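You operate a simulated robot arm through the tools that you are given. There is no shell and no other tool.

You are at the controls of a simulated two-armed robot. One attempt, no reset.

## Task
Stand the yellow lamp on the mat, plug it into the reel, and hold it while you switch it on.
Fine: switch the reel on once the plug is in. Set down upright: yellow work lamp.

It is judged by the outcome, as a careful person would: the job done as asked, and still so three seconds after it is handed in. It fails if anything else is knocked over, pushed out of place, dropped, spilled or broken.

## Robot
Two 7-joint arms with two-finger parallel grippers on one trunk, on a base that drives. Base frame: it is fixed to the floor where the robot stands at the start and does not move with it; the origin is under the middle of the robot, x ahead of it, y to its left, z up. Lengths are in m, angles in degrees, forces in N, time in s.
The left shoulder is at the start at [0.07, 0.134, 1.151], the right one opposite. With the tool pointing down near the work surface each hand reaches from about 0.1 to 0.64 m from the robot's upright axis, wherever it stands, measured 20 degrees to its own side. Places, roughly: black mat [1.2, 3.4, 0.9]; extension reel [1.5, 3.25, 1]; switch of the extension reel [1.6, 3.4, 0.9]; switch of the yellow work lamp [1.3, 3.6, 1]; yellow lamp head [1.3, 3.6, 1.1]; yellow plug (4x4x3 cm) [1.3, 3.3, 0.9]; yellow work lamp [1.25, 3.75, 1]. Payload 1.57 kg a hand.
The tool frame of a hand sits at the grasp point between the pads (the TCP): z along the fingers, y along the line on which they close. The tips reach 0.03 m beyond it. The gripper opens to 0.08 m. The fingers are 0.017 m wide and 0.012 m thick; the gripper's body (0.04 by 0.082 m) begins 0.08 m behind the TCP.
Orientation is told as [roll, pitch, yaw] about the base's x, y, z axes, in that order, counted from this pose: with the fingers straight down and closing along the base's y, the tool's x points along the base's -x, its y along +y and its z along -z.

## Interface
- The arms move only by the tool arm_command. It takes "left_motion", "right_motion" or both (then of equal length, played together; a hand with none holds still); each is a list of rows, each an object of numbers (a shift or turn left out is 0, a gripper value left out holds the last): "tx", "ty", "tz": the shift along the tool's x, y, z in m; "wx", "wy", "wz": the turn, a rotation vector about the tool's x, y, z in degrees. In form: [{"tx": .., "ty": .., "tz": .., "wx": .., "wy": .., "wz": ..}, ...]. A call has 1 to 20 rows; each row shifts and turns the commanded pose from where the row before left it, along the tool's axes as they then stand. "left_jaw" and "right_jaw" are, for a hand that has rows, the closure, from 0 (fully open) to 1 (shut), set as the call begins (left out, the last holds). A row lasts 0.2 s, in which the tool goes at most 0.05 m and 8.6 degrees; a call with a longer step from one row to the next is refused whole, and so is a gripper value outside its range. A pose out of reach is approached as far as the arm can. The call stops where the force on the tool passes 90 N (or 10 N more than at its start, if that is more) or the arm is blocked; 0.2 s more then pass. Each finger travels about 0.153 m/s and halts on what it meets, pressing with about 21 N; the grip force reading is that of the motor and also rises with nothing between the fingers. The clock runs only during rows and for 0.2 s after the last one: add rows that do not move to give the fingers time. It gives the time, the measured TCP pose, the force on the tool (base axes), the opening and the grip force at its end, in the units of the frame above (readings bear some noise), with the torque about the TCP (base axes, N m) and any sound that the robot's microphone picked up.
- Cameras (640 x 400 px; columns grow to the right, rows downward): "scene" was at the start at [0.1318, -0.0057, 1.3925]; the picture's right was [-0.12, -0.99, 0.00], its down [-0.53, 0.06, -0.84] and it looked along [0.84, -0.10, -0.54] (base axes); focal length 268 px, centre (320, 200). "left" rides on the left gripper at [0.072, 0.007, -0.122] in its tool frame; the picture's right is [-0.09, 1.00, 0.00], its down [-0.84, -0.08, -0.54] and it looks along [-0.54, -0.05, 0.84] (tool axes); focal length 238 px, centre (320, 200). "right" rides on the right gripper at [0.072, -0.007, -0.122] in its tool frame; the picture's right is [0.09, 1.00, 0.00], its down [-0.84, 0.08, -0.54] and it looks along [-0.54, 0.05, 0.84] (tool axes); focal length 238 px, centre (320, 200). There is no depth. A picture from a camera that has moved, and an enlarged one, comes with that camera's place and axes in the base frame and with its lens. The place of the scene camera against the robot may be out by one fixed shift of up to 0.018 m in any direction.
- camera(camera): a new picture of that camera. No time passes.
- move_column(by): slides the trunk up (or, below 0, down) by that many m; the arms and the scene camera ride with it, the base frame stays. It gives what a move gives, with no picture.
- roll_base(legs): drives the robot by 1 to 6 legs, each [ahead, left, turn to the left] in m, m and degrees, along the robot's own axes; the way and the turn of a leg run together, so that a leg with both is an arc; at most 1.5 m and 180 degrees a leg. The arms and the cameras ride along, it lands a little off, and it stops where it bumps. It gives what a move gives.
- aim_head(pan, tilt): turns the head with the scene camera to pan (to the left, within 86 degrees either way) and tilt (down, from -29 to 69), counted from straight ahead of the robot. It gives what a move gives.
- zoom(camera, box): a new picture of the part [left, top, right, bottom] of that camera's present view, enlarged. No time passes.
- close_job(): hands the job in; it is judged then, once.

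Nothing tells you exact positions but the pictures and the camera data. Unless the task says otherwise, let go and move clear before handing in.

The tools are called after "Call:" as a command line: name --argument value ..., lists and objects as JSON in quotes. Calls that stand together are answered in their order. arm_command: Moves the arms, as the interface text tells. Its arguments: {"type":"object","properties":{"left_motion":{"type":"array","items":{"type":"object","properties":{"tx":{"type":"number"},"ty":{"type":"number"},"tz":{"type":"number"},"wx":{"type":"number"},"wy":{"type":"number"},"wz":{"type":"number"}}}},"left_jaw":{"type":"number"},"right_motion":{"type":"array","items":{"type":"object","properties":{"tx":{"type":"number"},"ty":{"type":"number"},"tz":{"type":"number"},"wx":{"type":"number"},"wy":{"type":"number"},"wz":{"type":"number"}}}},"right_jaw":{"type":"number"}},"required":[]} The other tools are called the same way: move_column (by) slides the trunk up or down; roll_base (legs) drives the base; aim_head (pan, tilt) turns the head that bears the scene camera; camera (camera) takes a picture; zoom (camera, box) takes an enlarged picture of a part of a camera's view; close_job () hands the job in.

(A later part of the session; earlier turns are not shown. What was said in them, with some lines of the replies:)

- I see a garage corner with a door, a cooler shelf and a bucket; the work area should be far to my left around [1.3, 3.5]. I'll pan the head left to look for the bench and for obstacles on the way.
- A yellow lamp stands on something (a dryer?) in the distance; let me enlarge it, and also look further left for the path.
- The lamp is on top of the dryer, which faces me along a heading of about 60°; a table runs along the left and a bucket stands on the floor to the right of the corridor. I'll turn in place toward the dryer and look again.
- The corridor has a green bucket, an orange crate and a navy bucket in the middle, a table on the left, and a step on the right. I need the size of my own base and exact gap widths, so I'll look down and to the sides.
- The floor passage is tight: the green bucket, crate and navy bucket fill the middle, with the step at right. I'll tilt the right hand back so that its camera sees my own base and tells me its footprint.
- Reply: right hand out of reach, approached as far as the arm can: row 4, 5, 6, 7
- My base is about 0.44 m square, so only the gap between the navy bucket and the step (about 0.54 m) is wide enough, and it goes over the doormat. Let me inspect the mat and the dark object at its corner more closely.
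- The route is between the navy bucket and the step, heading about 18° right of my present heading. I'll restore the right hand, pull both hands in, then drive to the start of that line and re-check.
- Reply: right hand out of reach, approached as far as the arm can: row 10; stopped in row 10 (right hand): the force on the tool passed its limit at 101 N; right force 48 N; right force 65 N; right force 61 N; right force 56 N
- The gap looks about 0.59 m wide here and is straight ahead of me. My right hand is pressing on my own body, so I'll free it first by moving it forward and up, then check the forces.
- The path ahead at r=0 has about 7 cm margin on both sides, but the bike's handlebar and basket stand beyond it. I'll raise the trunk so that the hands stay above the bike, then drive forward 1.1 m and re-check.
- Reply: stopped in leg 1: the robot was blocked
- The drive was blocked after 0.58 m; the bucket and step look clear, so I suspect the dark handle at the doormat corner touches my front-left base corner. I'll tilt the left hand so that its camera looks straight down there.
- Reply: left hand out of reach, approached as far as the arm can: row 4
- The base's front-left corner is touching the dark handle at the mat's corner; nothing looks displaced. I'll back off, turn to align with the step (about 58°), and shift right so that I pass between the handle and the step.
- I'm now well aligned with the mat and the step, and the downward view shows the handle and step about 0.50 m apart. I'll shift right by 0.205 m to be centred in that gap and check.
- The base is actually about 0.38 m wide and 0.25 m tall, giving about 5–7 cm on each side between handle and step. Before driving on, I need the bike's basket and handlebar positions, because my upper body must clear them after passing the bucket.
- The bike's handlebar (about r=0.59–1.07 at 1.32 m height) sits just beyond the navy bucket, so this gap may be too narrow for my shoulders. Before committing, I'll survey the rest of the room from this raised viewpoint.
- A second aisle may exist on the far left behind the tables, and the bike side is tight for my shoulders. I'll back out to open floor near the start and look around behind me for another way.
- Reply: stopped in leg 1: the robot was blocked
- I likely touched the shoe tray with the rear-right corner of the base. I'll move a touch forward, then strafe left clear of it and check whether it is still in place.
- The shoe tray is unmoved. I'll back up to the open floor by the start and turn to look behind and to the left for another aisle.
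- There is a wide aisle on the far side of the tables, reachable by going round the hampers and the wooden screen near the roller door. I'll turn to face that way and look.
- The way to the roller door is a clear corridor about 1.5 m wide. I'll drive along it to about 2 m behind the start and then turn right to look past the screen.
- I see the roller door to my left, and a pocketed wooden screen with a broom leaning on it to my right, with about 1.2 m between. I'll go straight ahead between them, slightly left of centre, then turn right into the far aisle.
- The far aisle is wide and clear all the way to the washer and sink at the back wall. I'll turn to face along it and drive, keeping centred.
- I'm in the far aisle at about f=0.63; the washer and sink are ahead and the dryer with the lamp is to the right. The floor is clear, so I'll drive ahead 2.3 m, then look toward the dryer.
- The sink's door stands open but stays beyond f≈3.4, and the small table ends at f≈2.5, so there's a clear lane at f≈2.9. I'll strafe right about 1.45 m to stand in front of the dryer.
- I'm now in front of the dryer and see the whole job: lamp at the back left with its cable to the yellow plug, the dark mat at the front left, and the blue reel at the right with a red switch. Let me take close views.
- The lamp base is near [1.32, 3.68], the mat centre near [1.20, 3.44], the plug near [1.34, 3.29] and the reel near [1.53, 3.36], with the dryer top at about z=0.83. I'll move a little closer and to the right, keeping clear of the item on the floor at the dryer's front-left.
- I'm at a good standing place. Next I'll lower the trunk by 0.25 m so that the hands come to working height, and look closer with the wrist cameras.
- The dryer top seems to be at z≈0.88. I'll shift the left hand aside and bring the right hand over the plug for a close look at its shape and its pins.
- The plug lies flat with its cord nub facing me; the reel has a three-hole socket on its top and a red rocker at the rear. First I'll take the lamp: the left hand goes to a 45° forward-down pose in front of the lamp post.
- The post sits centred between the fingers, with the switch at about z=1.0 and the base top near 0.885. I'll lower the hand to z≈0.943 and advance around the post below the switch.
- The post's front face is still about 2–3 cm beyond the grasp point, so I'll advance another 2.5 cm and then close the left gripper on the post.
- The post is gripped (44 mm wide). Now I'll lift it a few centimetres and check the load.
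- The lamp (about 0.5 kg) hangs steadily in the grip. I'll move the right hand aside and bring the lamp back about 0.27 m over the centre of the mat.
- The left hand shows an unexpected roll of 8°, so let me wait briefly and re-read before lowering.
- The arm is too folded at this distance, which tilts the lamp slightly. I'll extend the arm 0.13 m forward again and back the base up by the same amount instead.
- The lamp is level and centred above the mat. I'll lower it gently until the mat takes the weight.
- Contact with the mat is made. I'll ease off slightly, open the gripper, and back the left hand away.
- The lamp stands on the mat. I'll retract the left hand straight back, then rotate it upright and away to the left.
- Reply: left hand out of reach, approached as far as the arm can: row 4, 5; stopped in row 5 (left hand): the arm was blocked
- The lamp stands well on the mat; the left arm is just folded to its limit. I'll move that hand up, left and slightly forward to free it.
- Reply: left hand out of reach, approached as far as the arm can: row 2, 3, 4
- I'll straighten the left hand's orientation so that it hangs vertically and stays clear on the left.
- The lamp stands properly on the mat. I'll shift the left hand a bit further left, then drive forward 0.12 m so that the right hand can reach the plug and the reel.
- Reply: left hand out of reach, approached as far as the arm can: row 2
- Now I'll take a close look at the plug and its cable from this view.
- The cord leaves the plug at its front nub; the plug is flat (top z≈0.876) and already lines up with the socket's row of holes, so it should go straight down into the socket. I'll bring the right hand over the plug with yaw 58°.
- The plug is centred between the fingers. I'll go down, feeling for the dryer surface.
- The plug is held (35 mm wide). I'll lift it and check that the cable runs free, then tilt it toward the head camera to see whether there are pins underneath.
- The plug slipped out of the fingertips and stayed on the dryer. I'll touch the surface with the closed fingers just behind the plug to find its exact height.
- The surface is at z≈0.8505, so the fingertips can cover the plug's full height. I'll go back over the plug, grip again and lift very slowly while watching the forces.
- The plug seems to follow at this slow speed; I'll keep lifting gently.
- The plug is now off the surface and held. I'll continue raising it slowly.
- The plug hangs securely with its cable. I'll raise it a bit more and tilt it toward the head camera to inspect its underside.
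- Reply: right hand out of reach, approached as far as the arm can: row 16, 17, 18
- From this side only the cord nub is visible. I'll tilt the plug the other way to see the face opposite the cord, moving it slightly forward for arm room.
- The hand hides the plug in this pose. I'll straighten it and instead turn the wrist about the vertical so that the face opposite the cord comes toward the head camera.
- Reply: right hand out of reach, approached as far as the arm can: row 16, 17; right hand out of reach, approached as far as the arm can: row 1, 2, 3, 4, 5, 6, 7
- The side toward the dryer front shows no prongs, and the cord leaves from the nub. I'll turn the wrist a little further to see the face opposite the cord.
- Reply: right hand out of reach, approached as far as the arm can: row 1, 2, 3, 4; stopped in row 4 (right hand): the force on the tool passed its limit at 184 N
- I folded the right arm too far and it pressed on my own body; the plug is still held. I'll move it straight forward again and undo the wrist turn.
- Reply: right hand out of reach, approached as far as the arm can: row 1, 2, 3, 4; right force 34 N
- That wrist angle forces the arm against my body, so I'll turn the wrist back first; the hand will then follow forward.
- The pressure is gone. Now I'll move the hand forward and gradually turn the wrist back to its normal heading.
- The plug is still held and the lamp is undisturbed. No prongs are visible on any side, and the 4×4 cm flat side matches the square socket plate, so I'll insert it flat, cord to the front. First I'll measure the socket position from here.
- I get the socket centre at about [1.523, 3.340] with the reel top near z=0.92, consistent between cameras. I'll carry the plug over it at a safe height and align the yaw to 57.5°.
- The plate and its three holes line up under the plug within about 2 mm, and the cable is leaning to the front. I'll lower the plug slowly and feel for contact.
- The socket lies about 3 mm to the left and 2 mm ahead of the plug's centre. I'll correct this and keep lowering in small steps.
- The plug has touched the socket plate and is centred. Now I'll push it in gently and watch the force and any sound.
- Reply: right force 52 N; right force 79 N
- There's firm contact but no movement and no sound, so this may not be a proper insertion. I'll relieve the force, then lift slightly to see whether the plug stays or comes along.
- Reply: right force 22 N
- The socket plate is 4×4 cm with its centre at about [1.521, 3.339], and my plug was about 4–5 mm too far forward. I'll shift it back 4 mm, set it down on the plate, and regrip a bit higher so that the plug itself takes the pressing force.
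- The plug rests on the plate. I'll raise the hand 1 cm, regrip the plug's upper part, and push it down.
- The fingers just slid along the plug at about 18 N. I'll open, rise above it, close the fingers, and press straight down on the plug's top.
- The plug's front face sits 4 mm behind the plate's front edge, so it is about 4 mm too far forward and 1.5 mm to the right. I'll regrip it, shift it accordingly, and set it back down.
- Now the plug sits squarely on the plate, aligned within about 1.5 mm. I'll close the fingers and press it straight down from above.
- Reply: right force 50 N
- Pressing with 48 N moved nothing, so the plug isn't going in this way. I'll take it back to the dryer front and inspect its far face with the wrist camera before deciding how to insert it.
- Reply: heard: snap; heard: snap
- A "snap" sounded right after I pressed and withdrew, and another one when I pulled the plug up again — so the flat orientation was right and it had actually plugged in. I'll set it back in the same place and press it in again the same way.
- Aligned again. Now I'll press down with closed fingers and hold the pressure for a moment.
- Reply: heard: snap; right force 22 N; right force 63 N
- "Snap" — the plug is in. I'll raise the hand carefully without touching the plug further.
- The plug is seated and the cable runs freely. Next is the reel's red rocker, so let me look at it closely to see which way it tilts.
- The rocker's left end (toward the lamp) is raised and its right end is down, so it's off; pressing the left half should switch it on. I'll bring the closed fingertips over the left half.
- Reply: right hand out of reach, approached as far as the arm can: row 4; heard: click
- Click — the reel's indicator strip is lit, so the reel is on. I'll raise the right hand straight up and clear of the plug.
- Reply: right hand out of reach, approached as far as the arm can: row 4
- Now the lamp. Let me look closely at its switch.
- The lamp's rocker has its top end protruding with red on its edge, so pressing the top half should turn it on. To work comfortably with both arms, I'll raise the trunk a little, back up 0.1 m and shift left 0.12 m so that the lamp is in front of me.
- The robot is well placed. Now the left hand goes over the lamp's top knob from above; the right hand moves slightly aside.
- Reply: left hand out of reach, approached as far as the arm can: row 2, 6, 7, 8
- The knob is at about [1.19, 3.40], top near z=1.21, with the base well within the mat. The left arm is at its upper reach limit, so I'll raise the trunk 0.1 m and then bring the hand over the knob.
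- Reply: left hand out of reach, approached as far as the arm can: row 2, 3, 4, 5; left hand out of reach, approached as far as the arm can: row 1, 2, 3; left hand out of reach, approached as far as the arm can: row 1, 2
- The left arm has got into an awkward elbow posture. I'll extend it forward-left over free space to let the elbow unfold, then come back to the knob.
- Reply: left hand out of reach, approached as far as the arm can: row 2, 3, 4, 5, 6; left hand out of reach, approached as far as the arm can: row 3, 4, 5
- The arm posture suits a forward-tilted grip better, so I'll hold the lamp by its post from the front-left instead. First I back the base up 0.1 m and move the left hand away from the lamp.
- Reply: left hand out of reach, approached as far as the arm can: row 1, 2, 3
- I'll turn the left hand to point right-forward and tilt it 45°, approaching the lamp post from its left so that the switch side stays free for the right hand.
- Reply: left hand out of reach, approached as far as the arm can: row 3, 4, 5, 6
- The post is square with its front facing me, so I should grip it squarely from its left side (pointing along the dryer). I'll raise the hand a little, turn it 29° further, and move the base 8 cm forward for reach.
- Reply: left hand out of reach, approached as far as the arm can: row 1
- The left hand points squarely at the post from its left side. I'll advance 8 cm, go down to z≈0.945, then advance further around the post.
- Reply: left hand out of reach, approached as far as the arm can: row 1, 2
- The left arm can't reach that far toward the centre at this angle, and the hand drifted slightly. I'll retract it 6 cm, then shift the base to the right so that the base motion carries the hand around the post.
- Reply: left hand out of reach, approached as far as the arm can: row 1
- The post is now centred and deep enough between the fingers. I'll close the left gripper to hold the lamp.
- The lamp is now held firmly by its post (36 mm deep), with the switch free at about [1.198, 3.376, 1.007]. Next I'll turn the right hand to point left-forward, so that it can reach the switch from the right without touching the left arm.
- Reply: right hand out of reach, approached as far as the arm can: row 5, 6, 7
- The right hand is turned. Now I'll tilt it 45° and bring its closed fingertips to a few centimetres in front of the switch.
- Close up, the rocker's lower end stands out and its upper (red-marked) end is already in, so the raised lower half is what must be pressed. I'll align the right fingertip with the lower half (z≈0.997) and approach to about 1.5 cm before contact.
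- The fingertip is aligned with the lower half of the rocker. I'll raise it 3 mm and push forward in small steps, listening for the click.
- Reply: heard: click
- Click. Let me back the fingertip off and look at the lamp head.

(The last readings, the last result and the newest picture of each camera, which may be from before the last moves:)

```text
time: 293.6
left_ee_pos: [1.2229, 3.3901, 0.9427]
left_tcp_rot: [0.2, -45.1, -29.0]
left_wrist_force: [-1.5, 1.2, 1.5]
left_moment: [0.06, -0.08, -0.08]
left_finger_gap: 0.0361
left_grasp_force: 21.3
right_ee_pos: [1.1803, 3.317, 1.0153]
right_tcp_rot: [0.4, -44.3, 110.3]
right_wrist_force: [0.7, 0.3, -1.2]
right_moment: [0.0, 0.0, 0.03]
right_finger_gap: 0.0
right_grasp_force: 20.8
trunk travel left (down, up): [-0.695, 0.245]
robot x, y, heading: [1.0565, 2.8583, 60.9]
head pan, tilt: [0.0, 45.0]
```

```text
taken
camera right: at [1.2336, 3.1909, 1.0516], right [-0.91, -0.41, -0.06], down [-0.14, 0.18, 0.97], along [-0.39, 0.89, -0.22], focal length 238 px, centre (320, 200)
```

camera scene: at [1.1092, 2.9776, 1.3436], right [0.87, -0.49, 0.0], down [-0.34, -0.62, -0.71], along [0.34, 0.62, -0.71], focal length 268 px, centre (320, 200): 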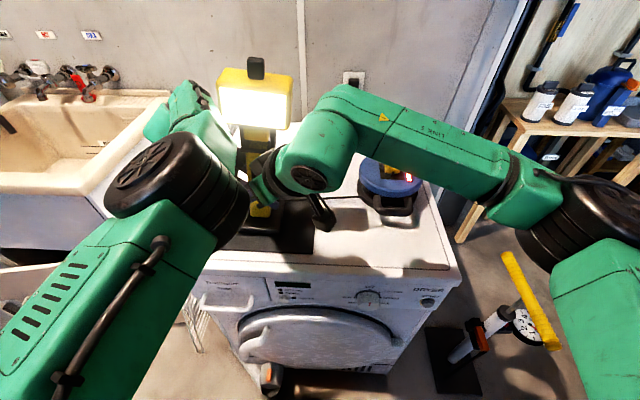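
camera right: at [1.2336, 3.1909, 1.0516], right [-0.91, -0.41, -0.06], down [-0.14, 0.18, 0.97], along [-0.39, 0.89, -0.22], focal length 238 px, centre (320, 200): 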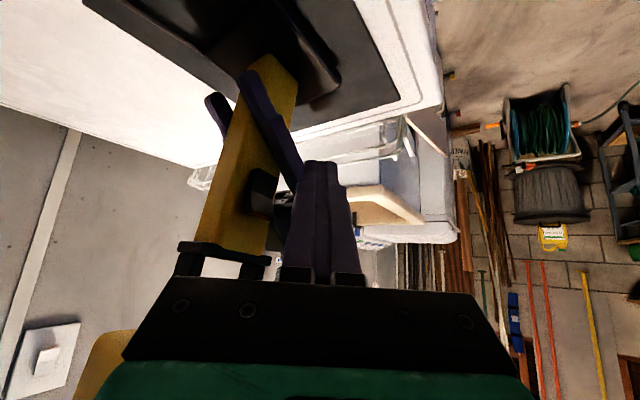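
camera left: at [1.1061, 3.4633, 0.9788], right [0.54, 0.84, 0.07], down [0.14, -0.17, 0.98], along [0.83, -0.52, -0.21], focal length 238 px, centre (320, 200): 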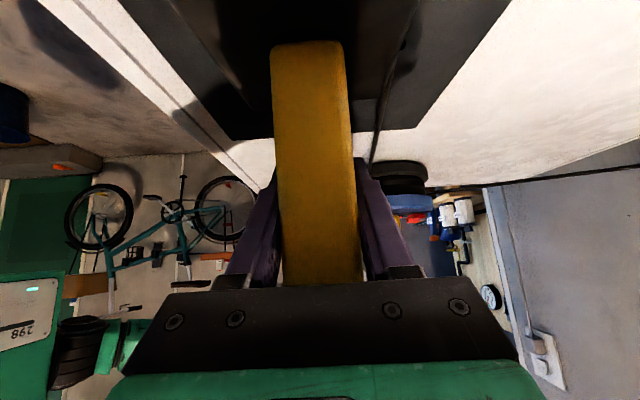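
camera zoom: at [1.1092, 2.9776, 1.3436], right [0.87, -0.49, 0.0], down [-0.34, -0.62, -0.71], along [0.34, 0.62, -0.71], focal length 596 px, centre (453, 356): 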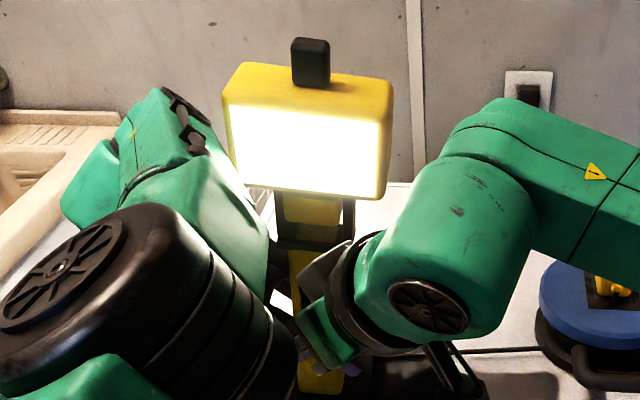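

The lamp is lit. I'll first withdraw the right hand completely, then release the lamp with the left.

Call:
arm_command --right_motion '[{"tx": 0.0193, "ty": -0.0132, "tz": -0.0221, "wy": 6.4}, {"tx": 0.0213, "ty": -0.0132, "tz": -0.0198, "wy": 6.4}, {"tx": 0.023, "ty": -0.0132, "tz": -0.0174, "wy": 6.4}, {"tx": 0.0245, "ty": -0.0132, "tz": -0.0146, "wy": 6.4}, {"tx": 0.0256, "ty": -0.0132, "tz": -0.0118, "wy": 6.4}, {"tx": 0.0265, "ty": -0.0132, "tz": -0.009, "wy": 6.4}, {"ty": -0.02, "tz": -0.006, "wy": 6}, {"ty": -0.02}, {}]'

Call:
camera --camera "scene"

Call:
camera --camera "left"

```text
time: 295.6
left_ee_pos: [1.2225, 3.3892, 0.9427]
left_tcp_rot: [0.1, -45.1, -29.0]
left_wrist_force: [-0.5, 0.7, 0.8]
left_moment: [-0.14, -0.04, -0.03]
left_finger_gap: 0.0361
left_grasp_force: 21.2
right_ee_pos: [1.3313, 3.1599, 1.0474]
right_tcp_rot: [0.1, 0.0, 110.4]
right_wrist_force: [0.1, -0.3, -0.1]
right_moment: [-0.01, 0.01, 0.02]
right_finger_gap: 0.0002
right_grasp_force: 20.8
right hand out of reach, approached as far as the arm can: row 7, 8
trunk travel left (down, up): [-0.695, 0.245]
robot x, y, heading: [1.0516, 2.8593, 60.9]
head pan, tilt: [0.0, 45.0]
```

```text
taken
camera scene: at [1.1094, 2.9774, 1.3436], right [0.87, -0.49, 0.0], down [-0.34, -0.62, -0.71], along [0.34, 0.62, -0.71], focal length 268 px, centre (320, 200)
```

scene: 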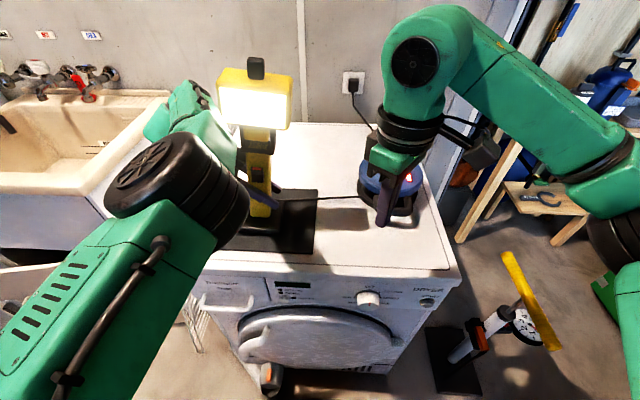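

```text
taken
camera left: at [1.1064, 3.4629, 0.9788], right [0.54, 0.84, 0.07], down [0.14, -0.17, 0.98], along [0.83, -0.52, -0.21], focal length 238 px, centre (320, 200)
```

left: 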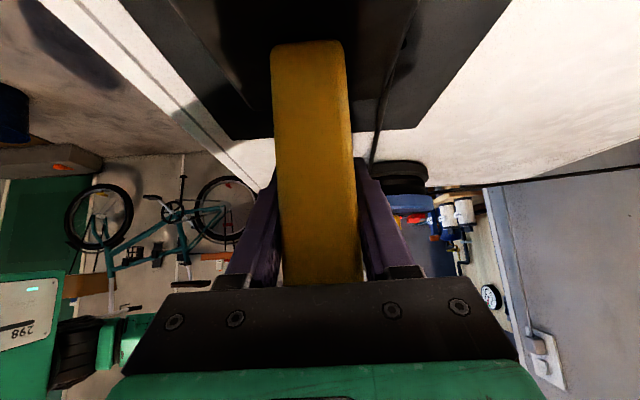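

Right hand is clear. Now I'll open the left gripper and check that the lamp stands on its own.

Call:
arm_command --left_jaw 0 --left_motion '[{}, {}, {}, {}]'

Call:
camera --camera "left"

Call:
zoom --camera "scene" --box '[190, 40, 330, 260]'

```text
time: 296.6
left_ee_pos: [1.2225, 3.3902, 0.9437]
left_tcp_rot: [0.1, -45.1, -29.0]
left_wrist_force: [-1.6, 0.1, 1.2]
left_moment: [-0.05, -0.09, -0.02]
left_finger_gap: 0.0797
left_grasp_force: 0.0
right_ee_pos: [1.3314, 3.1589, 1.0459]
right_tcp_rot: [0.3, -0.1, 110.4]
right_wrist_force: [0.3, 0.8, 0.5]
right_moment: [-0.02, 0.0, 0.02]
right_finger_gap: 0.0
right_grasp_force: 21.0
trunk travel left (down, up): [-0.695, 0.245]
robot x, y, heading: [1.0517, 2.8594, 60.8]
head pan, tilt: [0.0, 45.0]
```

```text
taken
camera left: at [1.1064, 3.463, 0.9787], right [0.54, 0.84, 0.07], down [0.14, -0.17, 0.98], along [0.83, -0.52, -0.21], focal length 238 px, centre (320, 200)
```

left: 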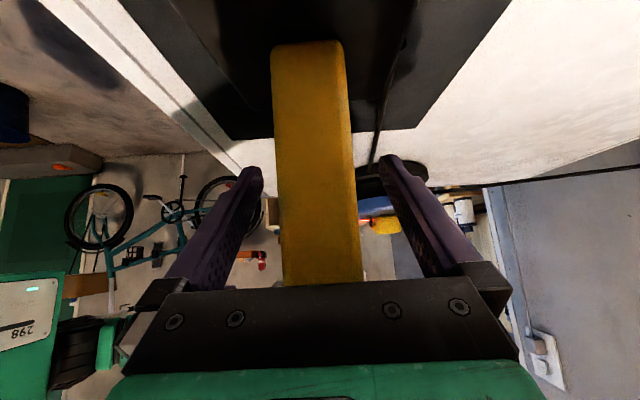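

```text
1.82 times, centred on (260, 150) of scene
camera zoom: at [1.1094, 2.9775, 1.3436], right [0.87, -0.49, 0.0], down [-0.34, -0.62, -0.71], along [0.34, 0.62, -0.71], focal length 488 px, centre (429, 291)
```

zoom: 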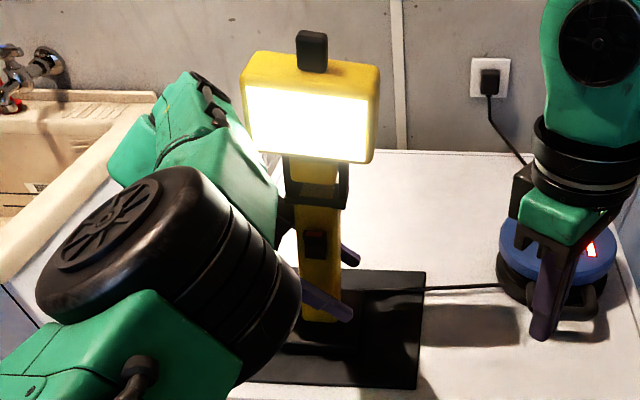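

The lamp stands upright and lit on its own. I'll back the left hand straight out along its pointing direction, slowly at first.

Call:
arm_command --left_motion '[{"tx": 0.005, "tz": -0.005}, {"tx": 0.009, "tz": -0.009}, {"tx": 0.0141, "tz": -0.0141}, {"tx": 0.0141, "tz": -0.0141}, {"tx": 0.0177, "tz": -0.0177}, {"tx": 0.0177, "tz": -0.0177}, {}]'

Call:
camera --camera "left"

Call:
camera --camera "scene"

```text
time: 298.2
left_ee_pos: [1.1257, 3.4413, 0.9438]
left_tcp_rot: [0.0, -45.0, -29.0]
left_wrist_force: [-0.2, -0.8, -0.5]
left_moment: [0.01, 0.03, 0.01]
left_finger_gap: 0.08
left_grasp_force: 0.0
right_ee_pos: [1.3313, 3.1601, 1.0454]
right_tcp_rot: [0.3, -0.1, 110.5]
right_wrist_force: [0.3, 0.1, 0.3]
right_moment: [0.04, 0.03, -0.03]
right_finger_gap: 0.0001
right_grasp_force: 20.9
trunk travel left (down, up): [-0.695, 0.245]
robot x, y, heading: [1.0524, 2.8604, 60.9]
head pan, tilt: [0.0, 45.0]
```

```text
taken
camera left: at [1.0094, 3.5151, 0.9787], right [0.54, 0.84, 0.07], down [0.14, -0.17, 0.97], along [0.83, -0.52, -0.21], focal length 238 px, centre (320, 200)
```

left: 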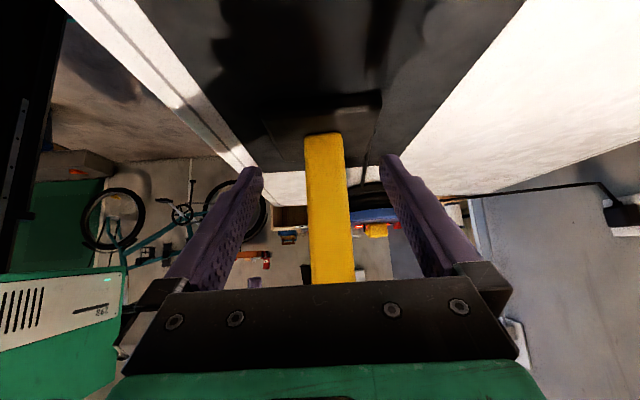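

```text
taken
camera scene: at [1.1105, 2.9769, 1.3436], right [0.87, -0.49, 0.0], down [-0.34, -0.62, -0.71], along [0.34, 0.62, -0.71], focal length 268 px, centre (320, 200)
```

scene: 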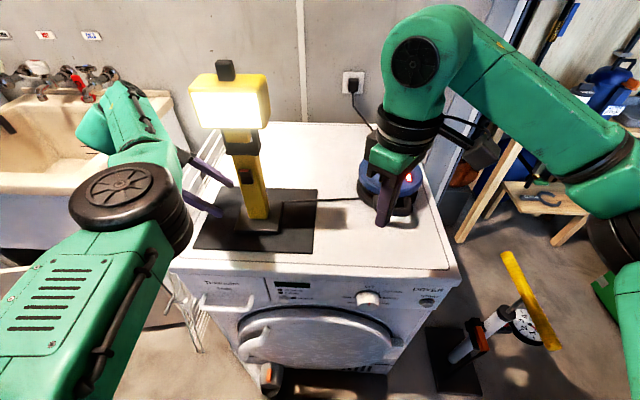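

Call:
zoom --camera "scene" --box '[170, 50, 330, 260]'

Call:
arm_command --left_motion '[{}, {}, {}, {}, {}]'

Call:
zoom --camera "scene" --box '[170, 50, 330, 260]'

```text
1.90 times, centred on (250, 155) of scene
camera zoom: at [1.1105, 2.9769, 1.3436], right [0.87, -0.49, 0.0], down [-0.34, -0.62, -0.71], along [0.34, 0.62, -0.71], focal length 511 px, centre (453, 286)
```

zoom: 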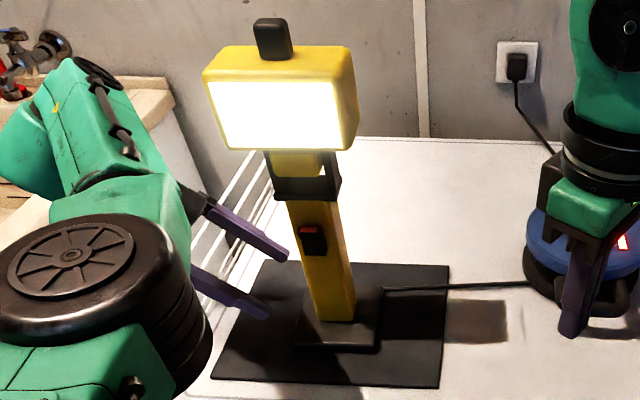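

```text
time: 299.4
left_ee_pos: [1.1267, 3.4424, 0.9423]
left_tcp_rot: [0.0, -45.1, -29.1]
left_wrist_force: [0.1, 0.2, -0.5]
left_moment: [0.01, 0.0, -0.03]
left_finger_gap: 0.08
left_grasp_force: 0.0
right_ee_pos: [1.3314, 3.1601, 1.0464]
right_tcp_rot: [0.2, -0.1, 110.3]
right_wrist_force: [0.4, 0.0, 0.8]
right_moment: [0.01, 0.0, -0.01]
right_finger_gap: 0.0001
right_grasp_force: 21.0
trunk travel left (down, up): [-0.695, 0.245]
robot x, y, heading: [1.0553, 2.8593, 61.0]
head pan, tilt: [0.0, 45.0]
```

```text
1.90 times, centred on (250, 155) of scene
camera zoom: at [1.1098, 2.9774, 1.3435], right [0.87, -0.49, 0.0], down [-0.34, -0.62, -0.71], along [0.34, 0.62, -0.71], focal length 511 px, centre (453, 286)
```

zoom: 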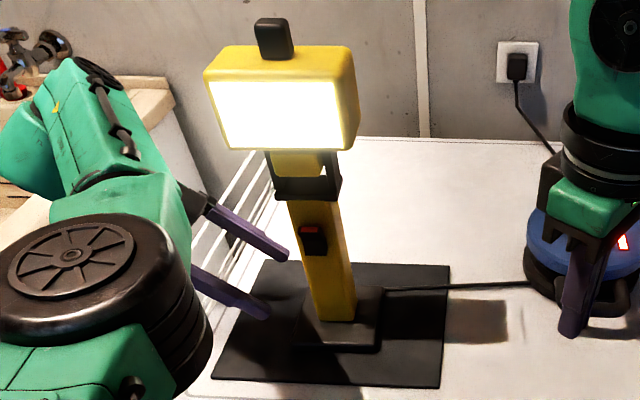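

The lamp stands steady, lit, on the mat. I'll take the left hand further back and up, and turn the right hand back to neutral.

Call:
arm_command --left_motion '[{"tx": 0.0071, "tz": -0.0353}, {"tx": 0.0071, "tz": -0.0353}, {"tx": 0.0071, "tz": -0.0353}, {"tx": -0.01, "tz": -0.03}, {}, {}, {}, {}]' --right_motion '[{"wz": 7}, {"wz": 7}, {"wz": 7}, {"wz": 7}, {"wz": 7}, {"wz": 7}, {"wz": 7}, {}]'

Call:
camera --camera "scene"

```text
time: 301.2
left_ee_pos: [1.052, 3.4837, 0.9984]
left_tcp_rot: [0.4, -45.1, -28.3]
left_wrist_force: [0.3, 0.1, -0.3]
left_moment: [-0.01, 0.02, 0.03]
left_finger_gap: 0.0801
left_grasp_force: 0.0
left hand out of reach, approached as far as the arm can: row 3, 4
right_ee_pos: [1.332, 3.161, 1.0446]
right_tcp_rot: [0.2, 0.2, 61.5]
right_wrist_force: [-0.4, 0.3, 0.0]
right_moment: [-0.03, 0.0, 0.0]
right_finger_gap: 0.0
right_grasp_force: 21.5
trunk travel left (down, up): [-0.695, 0.245]
robot x, y, heading: [1.0511, 2.8581, 60.8]
head pan, tilt: [0.0, 45.0]
```

```text
taken
camera scene: at [1.1095, 2.9774, 1.3436], right [0.87, -0.49, 0.0], down [-0.34, -0.62, -0.71], along [0.34, 0.62, -0.71], focal length 268 px, centre (320, 200)
```

scene: 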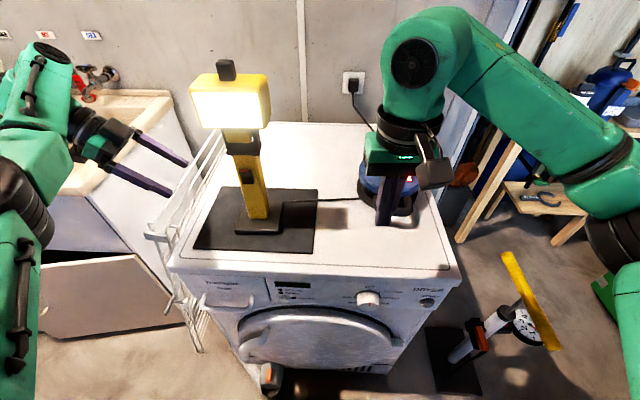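

Both hands are clear of the lamp. I'll raise the trunk slightly and back the base away, then take a final look at everything.

Call:
move_column --by 0.12

Call:
roll_base --legs '[[-0.12, 0, 0]]'

Call:
camera --camera "scene"

Call:
zoom --camera "scene" --box '[180, 40, 460, 260]'

Call:
camera --camera "right"

```text
time: 302.7
left_ee_pos: [1.0516, 3.485, 1.1179]
left_tcp_rot: [0.3, -45.2, -28.3]
left_wrist_force: [-0.2, -0.1, 0.7]
left_moment: [0.0, 0.02, 0.02]
left_finger_gap: 0.0799
left_grasp_force: 0.0
right_ee_pos: [1.3321, 3.1609, 1.1659]
right_tcp_rot: [0.2, 0.2, 61.6]
right_wrist_force: [-0.1, 0.0, 0.7]
right_moment: [0.0, 0.0, -0.01]
right_finger_gap: 0.0
right_grasp_force: 21.1
trunk travel left (down, up): [-0.815, 0.125]
robot x, y, heading: [1.0542, 2.8595, 60.9]
head pan, tilt: [0.0, 45.0]
```

```text
time: 304.0
left_ee_pos: [0.9962, 3.3817, 1.1175]
left_tcp_rot: [0.2, -45.2, -28.2]
left_wrist_force: [0.0, 0.2, -0.5]
left_moment: [0.02, -0.04, 0.01]
left_finger_gap: 0.08
left_grasp_force: 0.1
right_ee_pos: [1.2739, 3.0587, 1.1638]
right_tcp_rot: [0.2, 0.3, 61.5]
right_wrist_force: [-0.3, -0.3, -0.1]
right_moment: [-0.01, -0.05, 0.01]
right_finger_gap: 0.0
right_grasp_force: 21.3
trunk travel left (down, up): [-0.815, 0.125]
robot x, y, heading: [0.9923, 2.7534, 60.8]
head pan, tilt: [0.0, 45.0]
```

```text
taken
camera scene: at [1.0531, 2.8758, 1.4632], right [0.87, -0.49, 0.0], down [-0.35, -0.62, -0.71], along [0.34, 0.62, -0.71], focal length 268 px, centre (320, 200)
```

scene: 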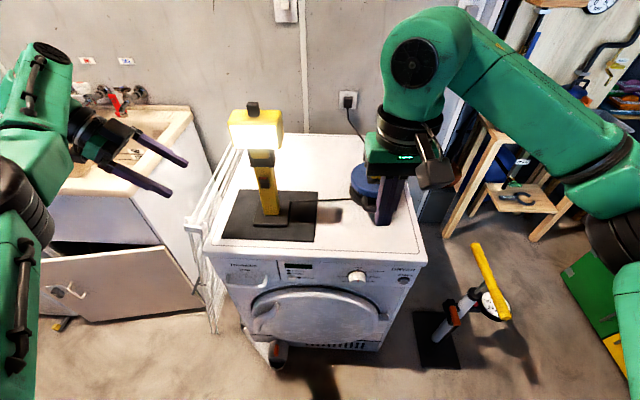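

```text
1.82 times, centred on (320, 150) of scene
camera zoom: at [1.0531, 2.8758, 1.4632], right [0.87, -0.49, 0.0], down [-0.35, -0.62, -0.71], along [0.34, 0.62, -0.71], focal length 488 px, centre (320, 291)
```

zoom: 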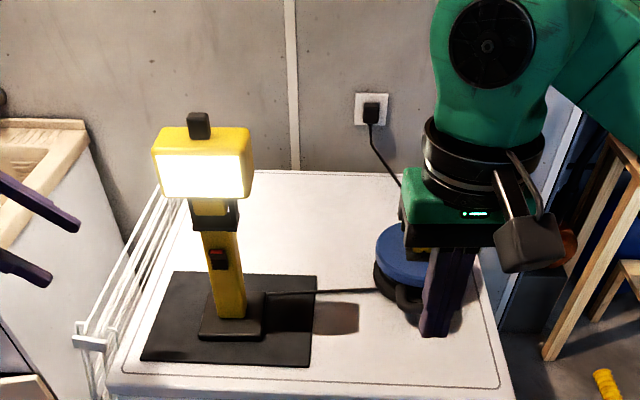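

```text
taken
camera right: at [1.2468, 2.9915, 1.285], right [-0.92, 0.39, 0.0], down [0.33, 0.77, 0.54], along [0.21, 0.5, -0.84], focal length 238 px, centre (320, 200)
```

right: 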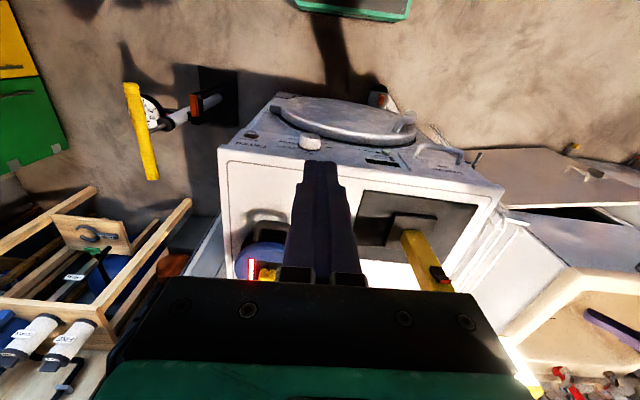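

The lamp is lit and upright on the mat. Let me move the right hand aside to confirm the plug and the reel's indicator.

Call:
arm_command --right_motion '[{"ty": -0.04}, {"ty": -0.04}, {"ty": -0.04}, {}]'

Call:
zoom --camera "scene" --box '[180, 80, 440, 280]'

Call:
zoom --camera "scene" --box '[340, 140, 420, 220]'

```text
time: 305.0
left_ee_pos: [0.9943, 3.3814, 1.1181]
left_tcp_rot: [0.3, -45.1, -28.2]
left_wrist_force: [-0.5, -0.2, 0.3]
left_moment: [0.0, 0.01, 0.02]
left_finger_gap: 0.0801
left_grasp_force: 0.0
right_ee_pos: [1.3789, 2.9989, 1.1607]
right_tcp_rot: [0.3, 0.1, 61.5]
right_wrist_force: [0.1, 0.9, -0.1]
right_moment: [-0.03, 0.01, -0.02]
right_finger_gap: 0.0
right_grasp_force: 20.9
trunk travel left (down, up): [-0.815, 0.125]
robot x, y, heading: [0.9959, 2.7536, 61.0]
head pan, tilt: [0.0, 45.0]
```

```text
2.00 times, centred on (310, 180) of scene
camera zoom: at [1.0517, 2.874, 1.4635], right [0.87, -0.49, 0.0], down [-0.35, -0.62, -0.71], along [0.35, 0.62, -0.71], focal length 536 px, centre (340, 240)
```

zoom: 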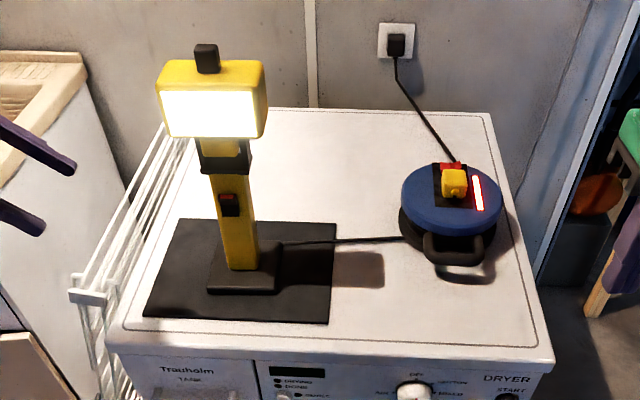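

```text
5.00 times, centred on (380, 180) of scene
camera zoom: at [1.0517, 2.874, 1.4635], right [0.87, -0.49, 0.0], down [-0.35, -0.62, -0.71], along [0.35, 0.62, -0.71], focal length 1341 px, centre (20, 300)
```

zoom: 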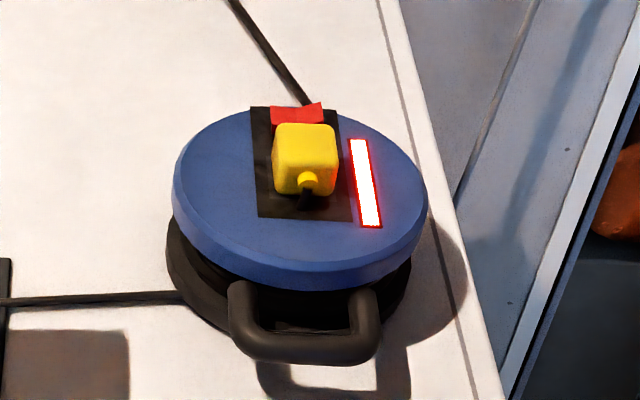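

The lamp stands upright and lit on the mat. The plug is seated in the reel, the reel's switch is on with its indicator lit, and both hands are clear of everything. I'm handing the job in.

Call:
close_job

```text
The job is handed in.
```

The yellow lamp is standing upright on the mat, plugged into the reel and switched on, and I've handed the job in.

- **Lamp:** I set it on the mat, then held it by its post with the left hand while the right hand pressed its switch. It stayed upright and lit after I let go.
- **Plug and reel:** the plug snapped into the reel's socket. I switched the reel on after that, and its indicator is lit.
- **False start:** I pulled the plug back out once by mistake after its first snap, so I pressed it in again before switching the reel on.
- **Contacts on the way:** my base touched a dark, handle-like object at the doormat's corner and, it seems, the shoe tray. I measured the tray and it had not moved more than a centimetre. The object looked undisturbed in the pictures, but I did not measure it.

Both hands were clear of everything when I handed in.
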